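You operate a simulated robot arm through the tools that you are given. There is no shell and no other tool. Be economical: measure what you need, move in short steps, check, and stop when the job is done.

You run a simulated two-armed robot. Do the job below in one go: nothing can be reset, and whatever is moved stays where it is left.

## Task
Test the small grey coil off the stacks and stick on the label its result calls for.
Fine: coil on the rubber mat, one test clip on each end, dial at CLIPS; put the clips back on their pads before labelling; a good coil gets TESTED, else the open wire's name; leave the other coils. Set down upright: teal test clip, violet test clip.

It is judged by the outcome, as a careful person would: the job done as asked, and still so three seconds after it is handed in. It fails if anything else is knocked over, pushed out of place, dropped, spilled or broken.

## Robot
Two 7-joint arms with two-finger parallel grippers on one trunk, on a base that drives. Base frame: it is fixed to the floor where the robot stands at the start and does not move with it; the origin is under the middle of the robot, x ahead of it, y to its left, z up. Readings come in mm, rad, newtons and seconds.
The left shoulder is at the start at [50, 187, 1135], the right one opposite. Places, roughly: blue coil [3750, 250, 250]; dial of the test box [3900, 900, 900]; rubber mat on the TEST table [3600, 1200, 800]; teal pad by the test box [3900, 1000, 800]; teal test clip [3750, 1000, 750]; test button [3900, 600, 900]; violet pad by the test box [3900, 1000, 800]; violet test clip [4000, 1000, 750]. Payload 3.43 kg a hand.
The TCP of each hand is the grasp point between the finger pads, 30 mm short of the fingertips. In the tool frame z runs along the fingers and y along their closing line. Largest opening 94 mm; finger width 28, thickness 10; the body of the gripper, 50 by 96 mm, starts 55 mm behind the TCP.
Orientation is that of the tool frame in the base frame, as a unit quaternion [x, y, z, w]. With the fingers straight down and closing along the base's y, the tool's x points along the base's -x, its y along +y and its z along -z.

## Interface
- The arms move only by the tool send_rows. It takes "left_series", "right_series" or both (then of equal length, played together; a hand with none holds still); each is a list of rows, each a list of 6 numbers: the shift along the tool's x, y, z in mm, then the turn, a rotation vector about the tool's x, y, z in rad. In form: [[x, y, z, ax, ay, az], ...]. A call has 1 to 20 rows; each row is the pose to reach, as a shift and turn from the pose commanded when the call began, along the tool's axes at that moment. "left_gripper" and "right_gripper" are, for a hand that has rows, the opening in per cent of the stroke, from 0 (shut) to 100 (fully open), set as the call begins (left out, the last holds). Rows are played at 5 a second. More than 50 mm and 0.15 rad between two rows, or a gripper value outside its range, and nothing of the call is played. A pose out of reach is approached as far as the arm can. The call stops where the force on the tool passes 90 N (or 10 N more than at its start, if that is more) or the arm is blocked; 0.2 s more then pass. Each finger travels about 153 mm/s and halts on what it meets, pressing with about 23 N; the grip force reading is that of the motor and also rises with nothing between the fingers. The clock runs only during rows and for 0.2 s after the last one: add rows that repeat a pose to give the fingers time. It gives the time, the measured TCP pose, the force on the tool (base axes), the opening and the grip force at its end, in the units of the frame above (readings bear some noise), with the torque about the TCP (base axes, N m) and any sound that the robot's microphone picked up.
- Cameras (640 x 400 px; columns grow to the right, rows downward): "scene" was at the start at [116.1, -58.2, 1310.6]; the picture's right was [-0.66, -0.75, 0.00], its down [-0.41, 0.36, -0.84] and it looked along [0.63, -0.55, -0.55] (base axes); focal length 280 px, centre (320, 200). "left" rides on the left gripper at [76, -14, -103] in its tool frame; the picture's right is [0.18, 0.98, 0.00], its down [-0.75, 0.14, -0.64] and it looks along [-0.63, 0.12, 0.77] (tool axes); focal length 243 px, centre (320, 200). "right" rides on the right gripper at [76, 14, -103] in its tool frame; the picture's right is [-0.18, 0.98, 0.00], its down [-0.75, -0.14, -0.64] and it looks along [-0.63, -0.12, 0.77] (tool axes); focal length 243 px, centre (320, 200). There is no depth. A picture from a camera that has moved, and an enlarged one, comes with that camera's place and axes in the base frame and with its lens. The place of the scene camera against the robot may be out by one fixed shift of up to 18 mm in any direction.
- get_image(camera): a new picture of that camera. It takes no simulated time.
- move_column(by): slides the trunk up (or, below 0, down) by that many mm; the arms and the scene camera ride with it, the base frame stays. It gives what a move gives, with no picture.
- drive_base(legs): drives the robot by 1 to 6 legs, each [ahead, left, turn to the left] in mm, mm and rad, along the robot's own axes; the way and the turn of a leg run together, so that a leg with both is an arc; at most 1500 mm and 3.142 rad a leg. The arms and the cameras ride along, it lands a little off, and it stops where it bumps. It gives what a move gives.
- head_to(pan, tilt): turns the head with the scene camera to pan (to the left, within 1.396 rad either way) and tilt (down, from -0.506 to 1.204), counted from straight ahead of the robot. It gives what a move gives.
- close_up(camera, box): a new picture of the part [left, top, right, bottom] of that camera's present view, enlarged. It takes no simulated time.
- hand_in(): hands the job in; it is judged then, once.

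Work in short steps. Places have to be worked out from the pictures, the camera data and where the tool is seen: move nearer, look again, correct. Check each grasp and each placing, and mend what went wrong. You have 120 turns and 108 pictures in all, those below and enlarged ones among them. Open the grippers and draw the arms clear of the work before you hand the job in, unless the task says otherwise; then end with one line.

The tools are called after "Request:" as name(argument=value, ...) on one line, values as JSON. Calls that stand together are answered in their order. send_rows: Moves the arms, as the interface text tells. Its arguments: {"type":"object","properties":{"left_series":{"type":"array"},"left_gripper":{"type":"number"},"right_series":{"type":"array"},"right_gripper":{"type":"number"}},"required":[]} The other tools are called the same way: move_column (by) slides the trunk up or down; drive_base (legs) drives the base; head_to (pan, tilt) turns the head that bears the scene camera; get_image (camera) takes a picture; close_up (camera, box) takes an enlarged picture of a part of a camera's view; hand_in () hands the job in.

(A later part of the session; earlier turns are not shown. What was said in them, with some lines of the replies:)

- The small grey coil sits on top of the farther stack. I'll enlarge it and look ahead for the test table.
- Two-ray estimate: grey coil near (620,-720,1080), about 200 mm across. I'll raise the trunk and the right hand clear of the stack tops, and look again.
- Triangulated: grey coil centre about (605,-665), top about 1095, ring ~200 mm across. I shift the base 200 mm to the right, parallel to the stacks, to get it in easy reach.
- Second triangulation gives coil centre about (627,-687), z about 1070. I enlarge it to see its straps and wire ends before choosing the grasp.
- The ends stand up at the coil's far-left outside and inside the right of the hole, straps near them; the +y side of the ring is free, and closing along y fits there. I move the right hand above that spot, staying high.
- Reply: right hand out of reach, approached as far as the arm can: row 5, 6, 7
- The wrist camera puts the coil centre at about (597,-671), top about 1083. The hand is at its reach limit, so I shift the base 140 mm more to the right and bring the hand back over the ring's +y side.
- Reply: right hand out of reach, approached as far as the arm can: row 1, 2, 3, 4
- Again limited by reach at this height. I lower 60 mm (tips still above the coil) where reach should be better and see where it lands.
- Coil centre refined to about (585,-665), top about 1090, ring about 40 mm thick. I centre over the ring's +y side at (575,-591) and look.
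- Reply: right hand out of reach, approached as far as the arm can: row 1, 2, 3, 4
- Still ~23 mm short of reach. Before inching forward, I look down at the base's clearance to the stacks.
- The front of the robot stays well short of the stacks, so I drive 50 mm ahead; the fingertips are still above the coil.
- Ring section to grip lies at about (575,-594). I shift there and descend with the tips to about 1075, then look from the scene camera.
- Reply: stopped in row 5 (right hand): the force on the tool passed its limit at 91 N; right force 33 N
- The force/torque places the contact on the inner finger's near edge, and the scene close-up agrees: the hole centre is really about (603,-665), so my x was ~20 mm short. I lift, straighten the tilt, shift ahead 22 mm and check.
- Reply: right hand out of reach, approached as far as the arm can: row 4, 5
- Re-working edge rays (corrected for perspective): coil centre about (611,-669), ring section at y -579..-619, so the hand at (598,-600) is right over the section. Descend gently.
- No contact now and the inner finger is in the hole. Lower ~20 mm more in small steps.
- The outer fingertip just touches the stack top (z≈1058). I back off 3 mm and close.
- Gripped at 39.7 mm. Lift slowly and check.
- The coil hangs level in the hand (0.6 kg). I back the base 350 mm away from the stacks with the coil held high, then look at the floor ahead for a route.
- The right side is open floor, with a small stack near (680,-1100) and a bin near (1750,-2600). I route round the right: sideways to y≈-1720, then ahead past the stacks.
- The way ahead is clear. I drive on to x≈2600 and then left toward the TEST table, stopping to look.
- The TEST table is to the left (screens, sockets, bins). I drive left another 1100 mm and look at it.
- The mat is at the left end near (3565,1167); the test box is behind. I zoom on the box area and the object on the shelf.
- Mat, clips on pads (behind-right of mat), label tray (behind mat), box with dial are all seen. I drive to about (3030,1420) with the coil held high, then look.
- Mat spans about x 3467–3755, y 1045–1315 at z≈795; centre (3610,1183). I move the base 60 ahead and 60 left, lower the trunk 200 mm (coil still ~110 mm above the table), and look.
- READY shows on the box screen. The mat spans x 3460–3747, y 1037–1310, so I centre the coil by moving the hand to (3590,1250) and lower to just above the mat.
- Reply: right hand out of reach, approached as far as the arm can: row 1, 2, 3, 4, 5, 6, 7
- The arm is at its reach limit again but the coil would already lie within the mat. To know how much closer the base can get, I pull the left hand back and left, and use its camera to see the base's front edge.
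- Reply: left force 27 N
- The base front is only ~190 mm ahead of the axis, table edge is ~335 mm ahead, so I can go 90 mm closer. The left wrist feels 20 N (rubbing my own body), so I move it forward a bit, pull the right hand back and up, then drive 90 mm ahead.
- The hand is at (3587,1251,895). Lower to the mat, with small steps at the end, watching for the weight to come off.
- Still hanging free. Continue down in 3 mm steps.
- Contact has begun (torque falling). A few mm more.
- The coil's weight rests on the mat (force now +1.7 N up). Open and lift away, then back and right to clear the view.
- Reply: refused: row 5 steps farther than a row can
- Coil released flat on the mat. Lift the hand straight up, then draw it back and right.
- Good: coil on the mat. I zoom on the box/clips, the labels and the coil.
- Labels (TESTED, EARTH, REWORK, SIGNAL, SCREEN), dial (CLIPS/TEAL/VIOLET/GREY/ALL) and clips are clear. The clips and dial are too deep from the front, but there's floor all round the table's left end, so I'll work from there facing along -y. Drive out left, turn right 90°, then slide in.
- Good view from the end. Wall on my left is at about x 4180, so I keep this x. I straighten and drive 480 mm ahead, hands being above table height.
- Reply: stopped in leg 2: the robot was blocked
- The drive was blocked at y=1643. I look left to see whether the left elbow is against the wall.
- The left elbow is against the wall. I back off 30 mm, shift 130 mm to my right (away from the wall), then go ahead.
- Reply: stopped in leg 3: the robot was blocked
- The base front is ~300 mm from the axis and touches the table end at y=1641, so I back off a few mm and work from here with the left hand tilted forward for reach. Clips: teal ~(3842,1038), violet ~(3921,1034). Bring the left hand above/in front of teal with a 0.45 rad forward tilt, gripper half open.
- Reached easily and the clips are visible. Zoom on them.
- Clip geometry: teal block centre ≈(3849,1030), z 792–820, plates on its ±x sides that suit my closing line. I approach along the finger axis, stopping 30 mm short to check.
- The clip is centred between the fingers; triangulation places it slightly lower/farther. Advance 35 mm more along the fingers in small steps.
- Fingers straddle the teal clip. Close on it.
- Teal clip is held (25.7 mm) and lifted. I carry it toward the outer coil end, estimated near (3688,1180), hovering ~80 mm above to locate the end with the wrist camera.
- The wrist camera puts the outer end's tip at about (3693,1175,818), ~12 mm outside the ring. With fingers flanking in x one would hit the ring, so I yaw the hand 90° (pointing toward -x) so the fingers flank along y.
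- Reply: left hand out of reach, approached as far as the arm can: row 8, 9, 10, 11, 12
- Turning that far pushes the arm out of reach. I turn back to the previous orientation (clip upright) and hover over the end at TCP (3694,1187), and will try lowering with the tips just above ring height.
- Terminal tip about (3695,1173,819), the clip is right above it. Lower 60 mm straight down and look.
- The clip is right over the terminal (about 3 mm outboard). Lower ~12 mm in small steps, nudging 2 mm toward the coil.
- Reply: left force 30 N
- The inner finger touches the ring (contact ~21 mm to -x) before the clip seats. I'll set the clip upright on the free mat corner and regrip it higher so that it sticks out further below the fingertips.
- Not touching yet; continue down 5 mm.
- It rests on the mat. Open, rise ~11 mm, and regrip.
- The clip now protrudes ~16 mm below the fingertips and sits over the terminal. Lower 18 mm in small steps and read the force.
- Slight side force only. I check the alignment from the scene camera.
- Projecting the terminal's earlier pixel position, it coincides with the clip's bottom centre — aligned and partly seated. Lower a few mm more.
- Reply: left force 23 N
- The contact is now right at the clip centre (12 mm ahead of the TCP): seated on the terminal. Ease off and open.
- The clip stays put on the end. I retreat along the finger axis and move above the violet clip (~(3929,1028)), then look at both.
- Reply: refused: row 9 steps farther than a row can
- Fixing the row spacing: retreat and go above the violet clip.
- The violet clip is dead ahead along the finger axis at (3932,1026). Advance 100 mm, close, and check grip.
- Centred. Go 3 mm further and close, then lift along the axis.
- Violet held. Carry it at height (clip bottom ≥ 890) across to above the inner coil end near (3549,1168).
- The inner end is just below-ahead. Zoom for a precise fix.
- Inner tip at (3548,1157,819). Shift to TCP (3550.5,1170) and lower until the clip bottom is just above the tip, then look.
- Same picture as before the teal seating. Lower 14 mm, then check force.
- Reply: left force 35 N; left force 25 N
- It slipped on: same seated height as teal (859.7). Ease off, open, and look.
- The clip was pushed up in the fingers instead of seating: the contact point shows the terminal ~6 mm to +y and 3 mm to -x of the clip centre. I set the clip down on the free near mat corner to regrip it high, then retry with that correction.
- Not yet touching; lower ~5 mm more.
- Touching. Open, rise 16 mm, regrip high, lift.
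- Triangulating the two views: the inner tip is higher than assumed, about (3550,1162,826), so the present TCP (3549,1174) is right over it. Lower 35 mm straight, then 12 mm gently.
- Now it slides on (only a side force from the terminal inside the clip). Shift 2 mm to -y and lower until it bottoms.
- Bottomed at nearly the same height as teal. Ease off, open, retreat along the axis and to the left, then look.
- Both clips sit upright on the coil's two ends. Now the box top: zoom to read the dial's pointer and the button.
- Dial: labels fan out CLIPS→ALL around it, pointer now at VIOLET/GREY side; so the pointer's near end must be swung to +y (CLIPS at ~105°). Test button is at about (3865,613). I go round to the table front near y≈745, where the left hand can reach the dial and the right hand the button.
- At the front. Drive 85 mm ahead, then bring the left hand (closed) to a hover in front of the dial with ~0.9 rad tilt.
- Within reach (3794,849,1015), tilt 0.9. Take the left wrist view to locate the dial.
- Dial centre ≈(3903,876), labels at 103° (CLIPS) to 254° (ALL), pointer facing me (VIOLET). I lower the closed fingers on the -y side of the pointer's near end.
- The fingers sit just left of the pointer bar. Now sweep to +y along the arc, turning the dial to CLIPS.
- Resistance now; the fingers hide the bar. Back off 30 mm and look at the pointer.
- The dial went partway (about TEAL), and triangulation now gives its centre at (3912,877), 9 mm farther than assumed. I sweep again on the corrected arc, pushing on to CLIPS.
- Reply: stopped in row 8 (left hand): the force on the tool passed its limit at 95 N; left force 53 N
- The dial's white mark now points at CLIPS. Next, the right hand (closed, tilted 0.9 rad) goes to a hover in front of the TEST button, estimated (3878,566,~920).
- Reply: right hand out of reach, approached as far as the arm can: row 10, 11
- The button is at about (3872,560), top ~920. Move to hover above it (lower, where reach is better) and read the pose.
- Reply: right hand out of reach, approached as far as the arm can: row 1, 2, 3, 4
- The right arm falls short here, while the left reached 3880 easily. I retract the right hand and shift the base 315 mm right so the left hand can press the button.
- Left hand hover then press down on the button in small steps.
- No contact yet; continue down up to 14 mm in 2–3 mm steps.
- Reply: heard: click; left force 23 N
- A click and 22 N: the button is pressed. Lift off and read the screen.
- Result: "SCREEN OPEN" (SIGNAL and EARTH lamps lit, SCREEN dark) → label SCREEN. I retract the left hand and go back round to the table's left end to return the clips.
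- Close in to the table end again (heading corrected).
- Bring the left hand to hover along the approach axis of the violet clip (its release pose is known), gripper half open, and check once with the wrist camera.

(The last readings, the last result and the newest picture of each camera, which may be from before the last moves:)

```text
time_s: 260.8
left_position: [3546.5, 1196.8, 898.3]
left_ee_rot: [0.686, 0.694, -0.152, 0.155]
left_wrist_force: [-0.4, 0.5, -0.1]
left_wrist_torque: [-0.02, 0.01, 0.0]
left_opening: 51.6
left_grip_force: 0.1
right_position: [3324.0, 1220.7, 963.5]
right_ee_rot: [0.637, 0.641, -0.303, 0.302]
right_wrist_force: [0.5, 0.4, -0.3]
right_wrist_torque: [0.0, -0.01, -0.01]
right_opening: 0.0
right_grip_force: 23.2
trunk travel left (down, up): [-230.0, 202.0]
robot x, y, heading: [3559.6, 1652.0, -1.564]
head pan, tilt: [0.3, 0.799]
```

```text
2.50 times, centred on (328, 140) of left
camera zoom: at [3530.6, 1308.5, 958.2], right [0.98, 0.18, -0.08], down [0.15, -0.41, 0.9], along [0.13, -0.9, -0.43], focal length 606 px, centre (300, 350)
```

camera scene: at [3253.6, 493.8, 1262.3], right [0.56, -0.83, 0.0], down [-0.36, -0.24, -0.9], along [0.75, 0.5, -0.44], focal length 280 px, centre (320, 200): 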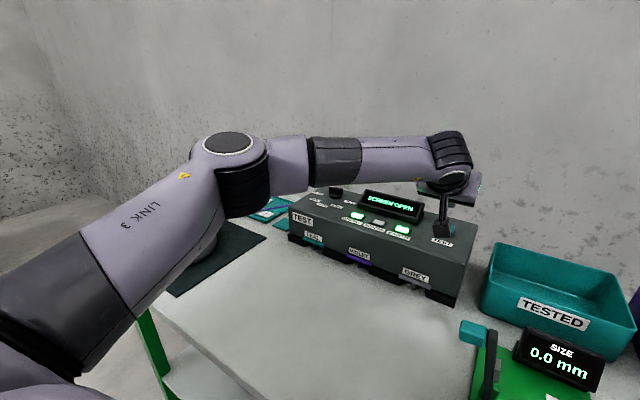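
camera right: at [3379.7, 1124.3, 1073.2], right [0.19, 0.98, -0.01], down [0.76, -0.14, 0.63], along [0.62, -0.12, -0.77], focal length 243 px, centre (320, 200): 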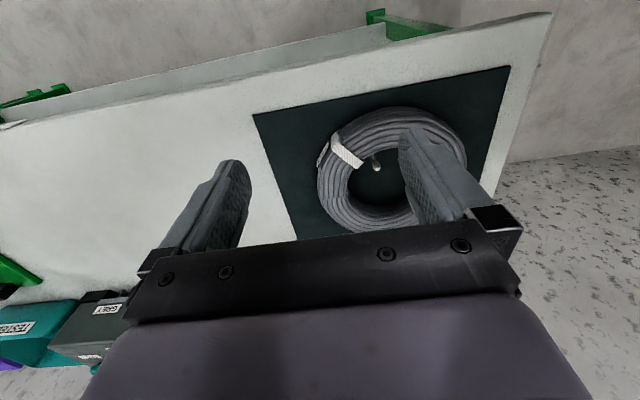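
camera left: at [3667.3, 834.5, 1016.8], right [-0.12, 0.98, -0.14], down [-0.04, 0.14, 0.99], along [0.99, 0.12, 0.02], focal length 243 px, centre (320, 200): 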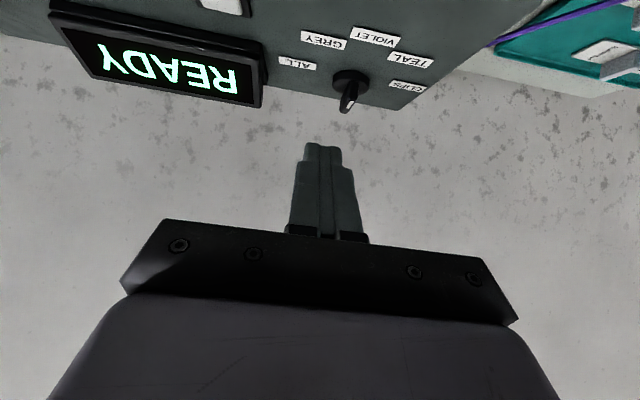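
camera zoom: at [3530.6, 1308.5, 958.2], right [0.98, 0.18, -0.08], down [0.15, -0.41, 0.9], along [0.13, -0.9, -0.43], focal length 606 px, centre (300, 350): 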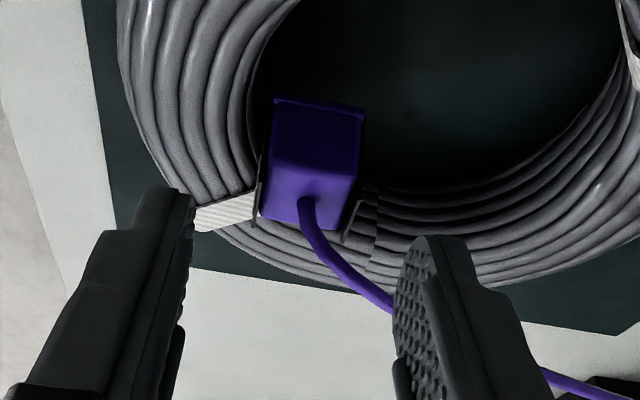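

Aligned. Advance to the known grip pose, close, and lift straight up off the terminal.

Request:
send_rows(left_series=[[-1, 1, 15, 0, 0, 0], [-2, 2, 30, 0, 0, 0], [-3.6, 2.3, 42.6, 0, 0, 0], [-3.6, 2.3, 42.6, 0, 0, 0]])

Request:
send_rows(left_series=[[0, 0, 0, 0, 0, 0], [0, 0, 0, 0, 0, 0], [0, 0, 0, 0, 0, 0]], left_gripper=0)

Request:
send_rows(left_series=[[-4.3, 0, -9, 0, 0, 0], [-8.5, 0, -18, 0, 0, 0], [-17, 0, -36, 0, 0, 0], [-34, 0, -72, 0, 0, 0], [-34, 0, -72, 0, 0, 0]])

```text
time_s: 261.8
left_position: [3549.7, 1173.1, 860.9]
left_ee_rot: [0.686, 0.694, -0.153, 0.155]
left_wrist_force: [-0.9, 0.5, 0.8]
left_wrist_torque: [-0.03, -0.02, 0.01]
left_opening: 51.7
left_grip_force: 0.0
right_position: [3324.0, 1219.7, 963.2]
right_ee_rot: [0.637, 0.641, -0.304, 0.301]
right_wrist_force: [0.0, 0.6, -0.5]
right_wrist_torque: [-0.02, 0.0, 0.03]
right_opening: 0.0
right_grip_force: 23.0
trunk travel left (down, up): [-230.0, 202.0]
robot x, y, heading: [3560.4, 1652.9, -1.563]
head pan, tilt: [0.3, 0.799]
```

```text
time_s: 262.6
left_position: [3549.2, 1173.9, 861.0]
left_ee_rot: [0.686, 0.694, -0.153, 0.155]
left_wrist_force: [-4.9, -1.2, 0.6]
left_wrist_torque: [-0.03, 0.2, -0.05]
left_opening: 25.6
left_grip_force: 23.0
right_position: [3322.9, 1219.9, 962.9]
right_ee_rot: [0.637, 0.64, -0.304, 0.302]
right_wrist_force: [-0.4, 0.1, -0.3]
right_wrist_torque: [-0.01, 0.03, -0.01]
right_opening: 0.0
right_grip_force: 23.3
trunk travel left (down, up): [-230.0, 202.0]
robot x, y, heading: [3561.0, 1653.1, -1.559]
head pan, tilt: [0.3, 0.799]
```

```text
time_s: 263.8
left_position: [3554.3, 1173.9, 942.1]
left_ee_rot: [0.685, 0.695, -0.153, 0.155]
left_wrist_force: [-0.4, 0.2, -0.9]
left_wrist_torque: [0.01, -0.01, -0.01]
left_opening: 25.7
left_grip_force: 23.1
right_position: [3323.3, 1220.6, 961.9]
right_ee_rot: [0.637, 0.641, -0.303, 0.302]
right_wrist_force: [0.3, 0.1, -1.0]
right_wrist_torque: [-0.02, 0.05, -0.02]
right_opening: 0.1
right_grip_force: 23.4
trunk travel left (down, up): [-230.0, 202.0]
robot x, y, heading: [3557.6, 1652.0, -1.559]
head pan, tilt: [0.3, 0.799]
```

Violet is off its terminal. Carry it back over the violet pad and lower to just above the pad.

Request:
send_rows(left_series=[[-10, 42, 0, 0, 0, 0], [-20, 84, 2, 0, 0, 0], [-31, 126, 5, 0, 0, 0], [-42, 168, 10, 0, 0, 0], [-52, 210, 15, 0, 0, 0], [-62, 252, 20, 0, 0, 0], [-73, 294, 25, 0, 0, 0], [-83, 336, 30, 0, 0, 0], [-93, 377, 35, 0, 0, 0], [-96, 377, 80, 0, 0, 0], [-98.7, 377, 126, 0, 0, 0], [-92, 377, 139, 0, 0, 0], [-86.8, 377, 151.3, 0, 0, 0], [-86.8, 377, 151.3, 0, 0, 0]])

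Request:
close_up(camera="left", box=[200, 60, 456, 220])

```text
time_s: 266.8
left_position: [3930.0, 1031.8, 841.5]
left_ee_rot: [0.687, 0.694, -0.152, 0.155]
left_wrist_force: [0.6, 0.4, -0.1]
left_wrist_torque: [-0.04, -0.07, -0.06]
left_opening: 25.4
left_grip_force: 23.3
right_position: [3324.5, 1220.3, 962.9]
right_ee_rot: [0.637, 0.641, -0.304, 0.302]
right_wrist_force: [0.8, -0.1, 0.3]
right_wrist_torque: [-0.04, 0.01, -0.01]
right_opening: 0.0
right_grip_force: 22.6
trunk travel left (down, up): [-230.0, 202.0]
robot x, y, heading: [3556.3, 1652.8, -1.56]
head pan, tilt: [0.3, 0.799]
```

```text
2.50 times, centred on (328, 140) of left
camera zoom: at [3914.6, 1145.0, 901.2], right [0.98, 0.18, -0.08], down [0.15, -0.41, 0.9], along [0.13, -0.9, -0.43], focal length 606 px, centre (300, 350)
```

zoom: 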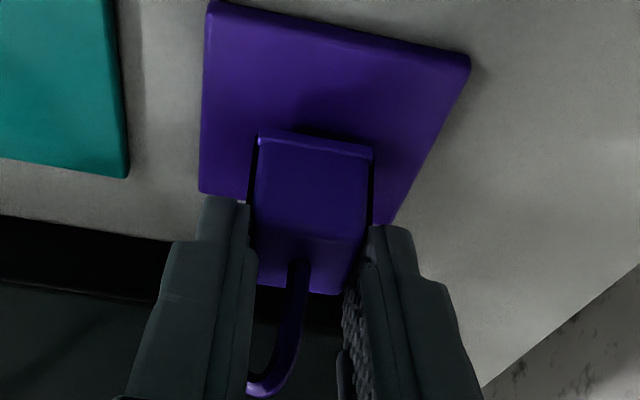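

Slightly too far toward the box compared with its original place; shift 8 mm back to +y and set down gently.

Request:
send_rows(left_series=[[7.2, 1, -3.4, 0, 0, 0], [8.2, 1, -1.2, 0, 0, 0], [9, 1, 0.5, 0, 0, 0], [9.8, 1, 2.2, 0, 0, 0], [9.8, 1, 2.2, 0, 0, 0]])

```text
time_s: 268.0
left_position: [3931.3, 1042.0, 836.1]
left_ee_rot: [0.686, 0.694, -0.154, 0.156]
left_wrist_force: [0.3, -0.1, 4.2]
left_wrist_torque: [-0.03, -0.02, -0.01]
left_opening: 25.6
left_grip_force: 23.2
right_position: [3323.3, 1220.8, 963.0]
right_ee_rot: [0.637, 0.641, -0.304, 0.302]
right_wrist_force: [-0.2, -0.1, 1.1]
right_wrist_torque: [-0.01, 0.03, 0.0]
right_opening: 0.2
right_grip_force: 23.1
trunk travel left (down, up): [-230.0, 202.0]
robot x, y, heading: [3557.3, 1649.3, -1.561]
head pan, tilt: [0.3, 0.799]
```

Resting on the pad. Open, retreat, and go to the teal clip's known grip pose.

Request:
send_rows(left_series=[[0, 0, 0, 0, 0, 0], [0, 0, 0, 0, 0, 0], [0, 0, 0, 0, 0, 0]], left_gripper=55)

Request:
send_rows(left_series=[[0, 0, -35, 0, 0, 0], [0, 0, -70, 0, 0, 0], [0, 0, -105, 0, 0, 0], [20, -40, -115, 0, 0, 0], [40, -80, -124, 0, 0, 0], [60, -120, -132, 0, 0, 0], [80, -160, -140, 0, 0, 0], [100, -200, -148, 0, 0, 0], [121, -235, -151, 0, 0, 0], [122, -235, -116, 0, 0, 0], [123, -235, -95, 0, 0, 0], [123, -235, -95, 0, 0, 0]])

Request:
get_image(camera="left")

```text
time_s: 268.8
left_position: [3931.8, 1041.2, 834.2]
left_ee_rot: [0.686, 0.694, -0.152, 0.155]
left_wrist_force: [-1.4, 0.2, -0.7]
left_wrist_torque: [0.03, 0.0, 0.03]
left_opening: 51.8
left_grip_force: 0.2
right_position: [3323.8, 1220.5, 963.8]
right_ee_rot: [0.637, 0.64, -0.305, 0.302]
right_wrist_force: [0.4, 0.0, 0.6]
right_wrist_torque: [-0.01, 0.0, 0.01]
right_opening: 0.1
right_grip_force: 22.3
trunk travel left (down, up): [-230.0, 202.0]
robot x, y, heading: [3558.2, 1652.5, -1.562]
head pan, tilt: [0.3, 0.799]
```

```text
time_s: 271.4
left_position: [3695.9, 1189.7, 868.0]
left_ee_rot: [0.686, 0.694, -0.152, 0.155]
left_wrist_force: [0.4, 0.0, 0.2]
left_wrist_torque: [0.0, -0.03, 0.0]
left_opening: 51.4
left_grip_force: 0.0
right_position: [3322.7, 1220.3, 962.4]
right_ee_rot: [0.637, 0.641, -0.303, 0.302]
right_wrist_force: [0.1, 0.3, -0.3]
right_wrist_torque: [0.01, 0.01, 0.01]
right_opening: 0.0
right_grip_force: 23.2
trunk travel left (down, up): [-230.0, 202.0]
robot x, y, heading: [3561.3, 1653.0, -1.556]
head pan, tilt: [0.3, 0.799]
```

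```text
3 pictures are left
camera left: at [3680.7, 1302.7, 927.5], right [0.98, 0.18, -0.08], down [0.15, -0.41, 0.9], along [0.13, -0.9, -0.43], focal length 243 px, centre (320, 200)
```

left: 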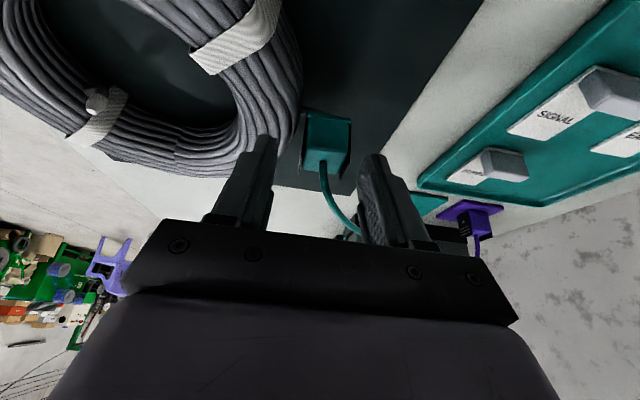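

Teal is centred between the fingers and violet stands upright on its pad. Advance, close, lift straight off.

Request:
send_rows(left_series=[[0, -1, 6, 0, 0, 0], [0.5, -1.4, 11, 0, 0, 0], [0.5, -1.4, 11, 0, 0, 0]])

Request:
send_rows(left_series=[[0, 0, 0, 0, 0, 0], [0, 0, 0, 0, 0, 0], [0, 0, 0, 0, 0, 0]], left_gripper=0)

Request:
send_rows(left_series=[[-4.3, 0, -9, 0, 0, 0], [-8.5, 0, -18, 0, 0, 0], [-17, 0, -36, 0, 0, 0], [-34, 0, -72, 0, 0, 0], [-34, 0, -72, 0, 0, 0]])

```text
time_s: 272.2
left_position: [3694.4, 1185.6, 858.0]
left_ee_rot: [0.687, 0.694, -0.152, 0.154]
left_wrist_force: [0.3, 0.5, -0.6]
left_wrist_torque: [0.0, -0.01, 0.0]
left_opening: 51.9
left_grip_force: 0.0
right_position: [3323.2, 1220.1, 962.3]
right_ee_rot: [0.637, 0.641, -0.304, 0.302]
right_wrist_force: [0.2, -0.4, -0.3]
right_wrist_torque: [-0.01, -0.01, 0.03]
right_opening: 0.0
right_grip_force: 23.2
trunk travel left (down, up): [-230.0, 202.0]
robot x, y, heading: [3559.2, 1654.1, -1.562]
head pan, tilt: [0.3, 0.799]
```

```text
time_s: 273.0
left_position: [3694.3, 1185.5, 859.0]
left_ee_rot: [0.685, 0.695, -0.153, 0.154]
left_wrist_force: [7.1, -0.5, 1.4]
left_wrist_torque: [-0.03, -0.25, 0.03]
left_opening: 25.6
left_grip_force: 23.2
right_position: [3324.5, 1219.1, 962.7]
right_ee_rot: [0.637, 0.641, -0.304, 0.302]
right_wrist_force: [-0.3, 0.5, -0.3]
right_wrist_torque: [0.02, -0.02, 0.01]
right_opening: 0.2
right_grip_force: 23.0
trunk travel left (down, up): [-230.0, 202.0]
robot x, y, heading: [3560.1, 1651.7, -1.56]
head pan, tilt: [0.3, 0.799]
```

```text
time_s: 274.2
left_position: [3694.1, 1186.3, 938.4]
left_ee_rot: [0.687, 0.693, -0.153, 0.155]
left_wrist_force: [-0.3, 0.0, -0.2]
left_wrist_torque: [0.01, 0.02, -0.02]
left_opening: 25.4
left_grip_force: 23.4
right_position: [3322.9, 1220.0, 962.6]
right_ee_rot: [0.637, 0.641, -0.304, 0.302]
right_wrist_force: [-0.7, 0.3, -0.3]
right_wrist_torque: [0.01, 0.02, 0.01]
right_opening: 0.0
right_grip_force: 23.2
trunk travel left (down, up): [-230.0, 202.0]
robot x, y, heading: [3558.6, 1651.3, -1.562]
head pan, tilt: [0.3, 0.799]
```

Carry teal to its pad: over, then down to ~841.

Request:
send_rows(left_series=[[-23, 38, 8, 0, 0, 0], [-46, 77, 16, 0, 0, 0], [-69, 115, 24, 0, 0, 0], [-91, 154, 32, 0, 0, 0], [-95, 154, 70, 0, 0, 0], [-98, 155, 110, 0, 0, 0], [-98.9, 155, 132.5, 0, 0, 0], [-94, 155, 143, 0, 0, 0], [-90, 155, 151.5, 0, 0, 0], [-90, 155, 151.5, 0, 0, 0]])

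```text
time_s: 276.4
left_position: [3849.7, 1041.3, 838.9]
left_ee_rot: [0.686, 0.695, -0.153, 0.155]
left_wrist_force: [-0.5, -0.2, -0.3]
left_wrist_torque: [0.01, 0.04, 0.0]
left_opening: 25.4
left_grip_force: 22.8
right_position: [3323.0, 1219.3, 962.1]
right_ee_rot: [0.637, 0.641, -0.304, 0.302]
right_wrist_force: [0.6, -0.8, -0.7]
right_wrist_torque: [0.0, 0.02, 0.02]
right_opening: 0.2
right_grip_force: 23.4
trunk travel left (down, up): [-230.0, 202.0]
robot x, y, heading: [3556.0, 1651.2, -1.557]
head pan, tilt: [0.3, 0.799]
```

Lower the last few mm until it touches.

Request:
send_rows(left_series=[[-1, 0, 2.6, 0, 0, 0], [0, 0, 4.4, 0, 0, 0], [0.5, 0, 5.4, 0, 0, 0], [0.5, 0, 5.4, 0, 0, 0]])

```text
time_s: 277.4
left_position: [3849.6, 1039.9, 833.3]
left_ee_rot: [0.686, 0.694, -0.153, 0.154]
left_wrist_force: [-0.2, -0.5, 0.5]
left_wrist_torque: [0.0, 0.0, -0.01]
left_opening: 25.4
left_grip_force: 23.0
right_position: [3324.0, 1220.3, 963.2]
right_ee_rot: [0.637, 0.641, -0.303, 0.302]
right_wrist_force: [0.1, 0.2, 0.0]
right_wrist_torque: [-0.04, 0.03, 0.01]
right_opening: 0.0
right_grip_force: 23.3
trunk travel left (down, up): [-230.0, 202.0]
robot x, y, heading: [3561.2, 1651.8, -1.565]
head pan, tilt: [0.3, 0.799]
```

Request:
send_rows(left_series=[[0.9, 0, 1.8, 0, 0, 0], [1.7, 0, 3.6, 0, 0, 0], [1.7, 0, 3.6, 0, 0, 0]])

```text
time_s: 278.2
left_position: [3850.5, 1040.4, 832.5]
left_ee_rot: [0.686, 0.694, -0.155, 0.157]
left_wrist_force: [0.7, -3.9, 11.0]
left_wrist_torque: [-0.15, -0.02, -0.04]
left_opening: 25.6
left_grip_force: 23.2
right_position: [3322.2, 1220.6, 963.4]
right_ee_rot: [0.637, 0.641, -0.304, 0.303]
right_wrist_force: [0.5, -1.0, 1.0]
right_wrist_torque: [0.01, 0.0, 0.01]
right_opening: 0.2
right_grip_force: 23.4
trunk travel left (down, up): [-230.0, 202.0]
robot x, y, heading: [3561.2, 1650.0, -1.559]
head pan, tilt: [0.3, 0.799]
```

Teal rests on its pad. Open, retreat, and move to look at the SCREEN label from along the finger axis.

Request:
send_rows(left_series=[[-0.8, 0, -1.8, 0, 0, 0], [-0.8, 0, -1.8, 0, 0, 0], [-0.8, 0, -1.8, 0, 0, 0]], left_gripper=55)

Request:
send_rows(left_series=[[0, 0, -35, 0, 0, 0], [0, 0, -70, 0, 0, 0], [0, 0, -103, 0, 0, 0], [40, 0, -118, 0, 0, 0], [80, 0, -133, 0, 0, 0], [118, 0, -147, 0, 0, 0], [118, 0, -147, 0, 0, 0]])

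Request:
get_image(camera="left")

```text
time_s: 279.0
left_position: [3849.9, 1041.4, 830.8]
left_ee_rot: [0.686, 0.694, -0.153, 0.154]
left_wrist_force: [-0.7, -0.4, -0.6]
left_wrist_torque: [-0.01, 0.0, 0.01]
left_opening: 51.7
left_grip_force: 0.0
right_position: [3323.0, 1219.4, 962.6]
right_ee_rot: [0.637, 0.641, -0.304, 0.303]
right_wrist_force: [-0.5, 0.2, 0.5]
right_wrist_torque: [-0.02, -0.01, -0.01]
right_opening: 0.1
right_grip_force: 23.2
trunk travel left (down, up): [-230.0, 202.0]
robot x, y, heading: [3560.4, 1652.6, -1.561]
head pan, tilt: [0.3, 0.799]
```

```text
time_s: 280.6
left_position: [3846.0, 1209.3, 917.8]
left_ee_rot: [0.686, 0.694, -0.152, 0.154]
left_wrist_force: [0.5, -0.2, 0.5]
left_wrist_torque: [-0.01, 0.03, 0.0]
left_opening: 51.5
left_grip_force: 0.0
right_position: [3324.4, 1220.6, 963.6]
right_ee_rot: [0.637, 0.641, -0.304, 0.302]
right_wrist_force: [0.2, 1.3, 0.4]
right_wrist_torque: [-0.03, -0.02, 0.0]
right_opening: 0.1
right_grip_force: 22.9
trunk travel left (down, up): [-230.0, 202.0]
robot x, y, heading: [3560.7, 1650.0, -1.561]
head pan, tilt: [0.3, 0.799]
```

```text
2 pictures are left
camera left: at [3831.5, 1321.4, 977.4], right [0.98, 0.18, -0.08], down [0.15, -0.41, 0.9], along [0.13, -0.9, -0.43], focal length 243 px, centre (320, 200)
```

left: 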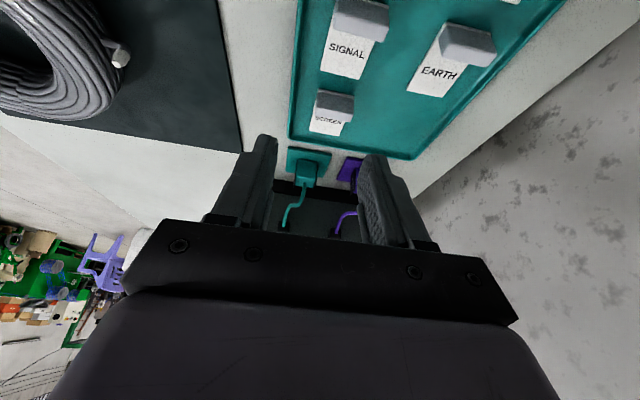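

Both clips stand on their pads again. SCREEN's grip tab is at about (3860,1164), z 792–819, ~33 mm wide; its card runs to -y. Approach with the fingers either side of the tab.

Request:
send_rows(left_series=[[1, 13.5, 30, 0, 0, 0], [2.5, 13.5, 60, 0, 0, 0], [3.5, 13.5, 80, 0, 0, 0], [4.4, 13.5, 92, 0, 0, 0], [4.4, 13.5, 92, 0, 0, 0]])

```text
time_s: 281.8
left_position: [3859.8, 1174.5, 830.1]
left_ee_rot: [0.686, 0.695, -0.152, 0.155]
left_wrist_force: [0.0, 0.0, 0.6]
left_wrist_torque: [0.0, 0.0, 0.0]
left_opening: 51.8
left_grip_force: 0.0
right_position: [3322.2, 1221.2, 963.6]
right_ee_rot: [0.637, 0.641, -0.304, 0.302]
right_wrist_force: [0.8, 0.2, 0.1]
right_wrist_torque: [0.02, -0.01, -0.01]
right_opening: 0.0
right_grip_force: 23.9
trunk travel left (down, up): [-230.0, 202.0]
robot x, y, heading: [3559.8, 1650.8, -1.561]
head pan, tilt: [0.3, 0.799]
```

No contact on the way; close on the tab.

Request:
send_rows(left_series=[[0, 0, 0, 0, 0, 0], [0, 0, 0, 0, 0, 0], [0, 0, 0, 0, 0, 0]], left_gripper=0)

Request:
send_rows(left_series=[[-8.5, 0, -18, 0, 0, 0], [-21, 0, -45, 0, 0, 0], [-38, 0, -81, 0, 0, 0], [-38, 0, -81, 0, 0, 0]])

Request:
get_image(camera="left")

```text
time_s: 282.6
left_position: [3859.8, 1175.8, 830.5]
left_ee_rot: [0.685, 0.695, -0.152, 0.155]
left_wrist_force: [0.7, -0.7, 0.2]
left_wrist_torque: [-0.02, 0.05, 0.01]
left_opening: 34.2
left_grip_force: 23.1
right_position: [3322.4, 1219.7, 962.5]
right_ee_rot: [0.637, 0.641, -0.303, 0.302]
right_wrist_force: [-0.1, -0.4, -0.3]
right_wrist_torque: [0.01, -0.02, -0.02]
right_opening: 0.2
right_grip_force: 23.2
trunk travel left (down, up): [-230.0, 202.0]
robot x, y, heading: [3559.7, 1652.4, -1.56]
head pan, tilt: [0.3, 0.799]
```

```text
time_s: 283.6
left_position: [3858.3, 1175.7, 921.0]
left_ee_rot: [0.686, 0.694, -0.153, 0.155]
left_wrist_force: [0.1, 0.6, -0.4]
left_wrist_torque: [-0.01, -0.03, 0.0]
left_opening: 34.1
left_grip_force: 22.7
right_position: [3323.9, 1221.0, 961.3]
right_ee_rot: [0.638, 0.641, -0.304, 0.302]
right_wrist_force: [0.6, 0.2, 0.1]
right_wrist_torque: [-0.03, 0.01, 0.01]
right_opening: 0.0
right_grip_force: 23.1
trunk travel left (down, up): [-230.0, 202.0]
robot x, y, heading: [3561.2, 1653.2, -1.56]
head pan, tilt: [0.3, 0.799]
```

```text
1 pictures are left
camera left: at [3843.2, 1288.0, 979.5], right [0.98, 0.18, -0.08], down [0.15, -0.41, 0.9], along [0.13, -0.9, -0.43], focal length 243 px, centre (320, 200)
```

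left: 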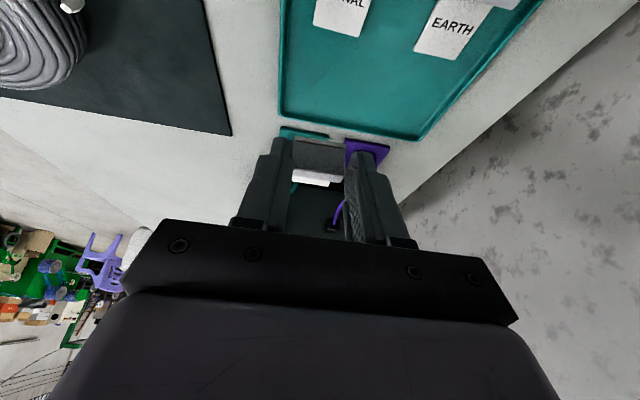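

The SCREEN label is held by its tab (34 mm). I carry it over the coil's +x side, where the ring's tangent matches the card's length, to TCP (3658,1210), and lower to ~8 mm above the ring top.

Request:
send_rows(left_series=[[7, -40, -2, 0, 0, 0], [14, -80, -4, 0, 0, 0], [21, -120, -6, 0, 0, 0], [29, -160, -8, 0, 0, 0], [36, -200, -10, 0, 0, 0], [45, -200, 10, 0, 0, 0], [54, -200, 29, 0, 0, 0], [54, -200, 29, 0, 0, 0]])

Request:
send_rows(left_series=[[0.9, 0, 1.8, 0, 0, 0], [1.7, 0, 3.6, 0, 0, 0], [2.6, 0, 5.4, 0, 0, 0], [3, 0, 6.3, 0, 0, 0], [3, 0, 6.3, 0, 0, 0]])

```text
time_s: 285.4
left_position: [3660.7, 1208.0, 872.6]
left_ee_rot: [0.686, 0.695, -0.152, 0.156]
left_wrist_force: [-0.5, -0.2, -0.8]
left_wrist_torque: [0.0, -0.01, 0.0]
left_opening: 34.6
left_grip_force: 23.4
right_position: [3323.0, 1220.6, 963.0]
right_ee_rot: [0.637, 0.64, -0.304, 0.302]
right_wrist_force: [-0.2, -0.6, 0.3]
right_wrist_torque: [-0.04, 0.01, 0.0]
right_opening: 0.0
right_grip_force: 23.3
trunk travel left (down, up): [-230.0, 202.0]
robot x, y, heading: [3558.7, 1653.2, -1.563]
head pan, tilt: [0.3, 0.799]
```

```text
time_s: 286.6
left_position: [3661.1, 1208.8, 866.2]
left_ee_rot: [0.686, 0.694, -0.156, 0.156]
left_wrist_force: [-2.0, -6.1, 20.9]
left_wrist_torque: [-0.66, 0.07, -0.07]
left_opening: 34.6
left_grip_force: 23.1
right_position: [3323.3, 1221.3, 963.9]
right_ee_rot: [0.636, 0.641, -0.303, 0.304]
right_wrist_force: [0.4, -0.3, -0.2]
right_wrist_torque: [-0.02, 0.01, 0.01]
right_opening: 0.1
right_grip_force: 22.9
trunk travel left (down, up): [-230.0, 202.0]
robot x, y, heading: [3557.9, 1653.8, -1.56]
head pan, tilt: [0.3, 0.799]
```

The card presses on the ring with 21 N. Hold a moment, then open and retreat up along the axis, and use the last picture to verify.

Request:
send_rows(left_series=[[0, 0, 0, 0, 0, 0], [0, 0, 0, 0, 0, 0], [0, 0, 0, 0, 0, 0]], left_gripper=55)

Request:
send_rows(left_series=[[-5, 0, -15, 0, 0, 0], [-10, 0, -40, 0, 0, 0], [-10, 0, -80, 0, 0, 0], [0, 0, -120, 0, 0, 0], [10, 40, -140, 0, 0, 0], [20, 80, -140, 0, 0, 0], [30, 120, -140, 0, 0, 0], [40, 150, -140, 0, 0, 0]])

Request:
close_up(camera="scene", box=[208, 80, 464, 240])

```text
time_s: 287.4
left_position: [3661.0, 1210.0, 864.1]
left_ee_rot: [0.686, 0.694, -0.153, 0.156]
left_wrist_force: [0.0, 0.6, -0.8]
left_wrist_torque: [-0.01, -0.01, 0.01]
left_opening: 51.8
left_grip_force: 0.0
right_position: [3323.6, 1220.1, 963.2]
right_ee_rot: [0.637, 0.641, -0.304, 0.302]
right_wrist_force: [0.5, 0.9, -0.4]
right_wrist_torque: [-0.01, -0.02, 0.02]
right_opening: 0.0
right_grip_force: 22.9
trunk travel left (down, up): [-230.0, 202.0]
robot x, y, heading: [3556.8, 1651.0, -1.554]
head pan, tilt: [0.3, 0.799]
```

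```text
time_s: 289.2
left_position: [3810.0, 1308.5, 973.1]
left_ee_rot: [0.686, 0.694, -0.153, 0.154]
left_wrist_force: [-0.8, -0.2, 0.2]
left_wrist_torque: [0.04, 0.01, -0.01]
left_opening: 51.8
left_grip_force: 0.1
right_position: [3324.4, 1221.4, 964.2]
right_ee_rot: [0.637, 0.641, -0.304, 0.302]
right_wrist_force: [0.0, 0.3, 0.8]
right_wrist_torque: [0.02, -0.03, 0.03]
right_opening: 0.0
right_grip_force: 23.1
trunk travel left (down, up): [-230.0, 202.0]
robot x, y, heading: [3562.5, 1653.9, -1.559]
head pan, tilt: [0.3, 0.799]
```

```text
2.50 times, centred on (336, 160) of scene
camera zoom: at [3575.3, 1517.6, 1171.9], right [-0.95, -0.31, 0.0], down [-0.22, 0.68, -0.7], along [0.21, -0.66, -0.72], focal length 700 px, centre (280, 300)
```

zoom: 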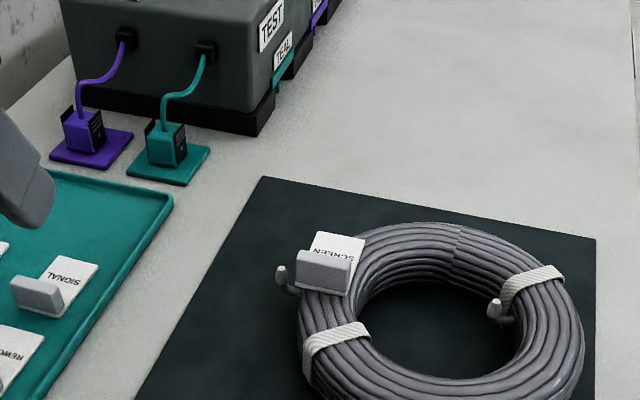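

The SCREEN label sits on the coil and both clips stand on their pads. Open the grippers fully and back the robot clear.

Request:
drive_base(legs=[[-250, 0, 0]])

Request:
send_rows(left_series=[[0, 0, 0, 0, 0, 0], [0, 0, 0, 0, 0, 0], [0, 0, 0, 0, 0, 0]], right_series=[[0, 0, 0, 0, 0, 0], [0, 0, 0, 0, 0, 0], [0, 0, 0, 0, 0, 0]], left_gripper=100, right_gripper=100)

Request:
hand_in()

```text
time_s: 291.0
left_position: [3806.6, 1560.2, 972.2]
left_ee_rot: [0.686, 0.694, -0.153, 0.154]
left_wrist_force: [0.0, -0.3, 0.0]
left_wrist_torque: [-0.03, -0.02, 0.02]
left_opening: 51.4
left_grip_force: 0.0
right_position: [3320.1, 1474.4, 962.7]
right_ee_rot: [0.637, 0.641, -0.304, 0.302]
right_wrist_force: [-0.5, 0.7, 0.8]
right_wrist_torque: [-0.04, 0.01, 0.0]
right_opening: 0.1
right_grip_force: 22.7
trunk travel left (down, up): [-230.0, 202.0]
robot x, y, heading: [3554.9, 1905.8, -1.561]
head pan, tilt: [0.3, 0.799]
```

```text
time_s: 291.8
left_position: [3806.5, 1560.6, 972.1]
left_ee_rot: [0.686, 0.694, -0.153, 0.154]
left_wrist_force: [0.0, 1.0, 0.0]
left_wrist_torque: [-0.01, 0.0, 0.0]
left_opening: 93.9
left_grip_force: 0.0
right_position: [3321.1, 1473.1, 962.6]
right_ee_rot: [0.638, 0.64, -0.304, 0.301]
right_wrist_force: [-0.6, 0.8, -0.2]
right_wrist_torque: [0.0, 0.01, -0.02]
right_opening: 93.8
right_grip_force: 0.0
trunk travel left (down, up): [-230.0, 202.0]
robot x, y, heading: [3556.8, 1907.3, -1.563]
head pan, tilt: [0.3, 0.799]
```

```text
The job is handed in.
```

The small grey coil tested SCREEN OPEN with the dial at CLIPS, so it now carries the SCREEN label on the mat; both test clips are upright on their pads, and the job is handed in.
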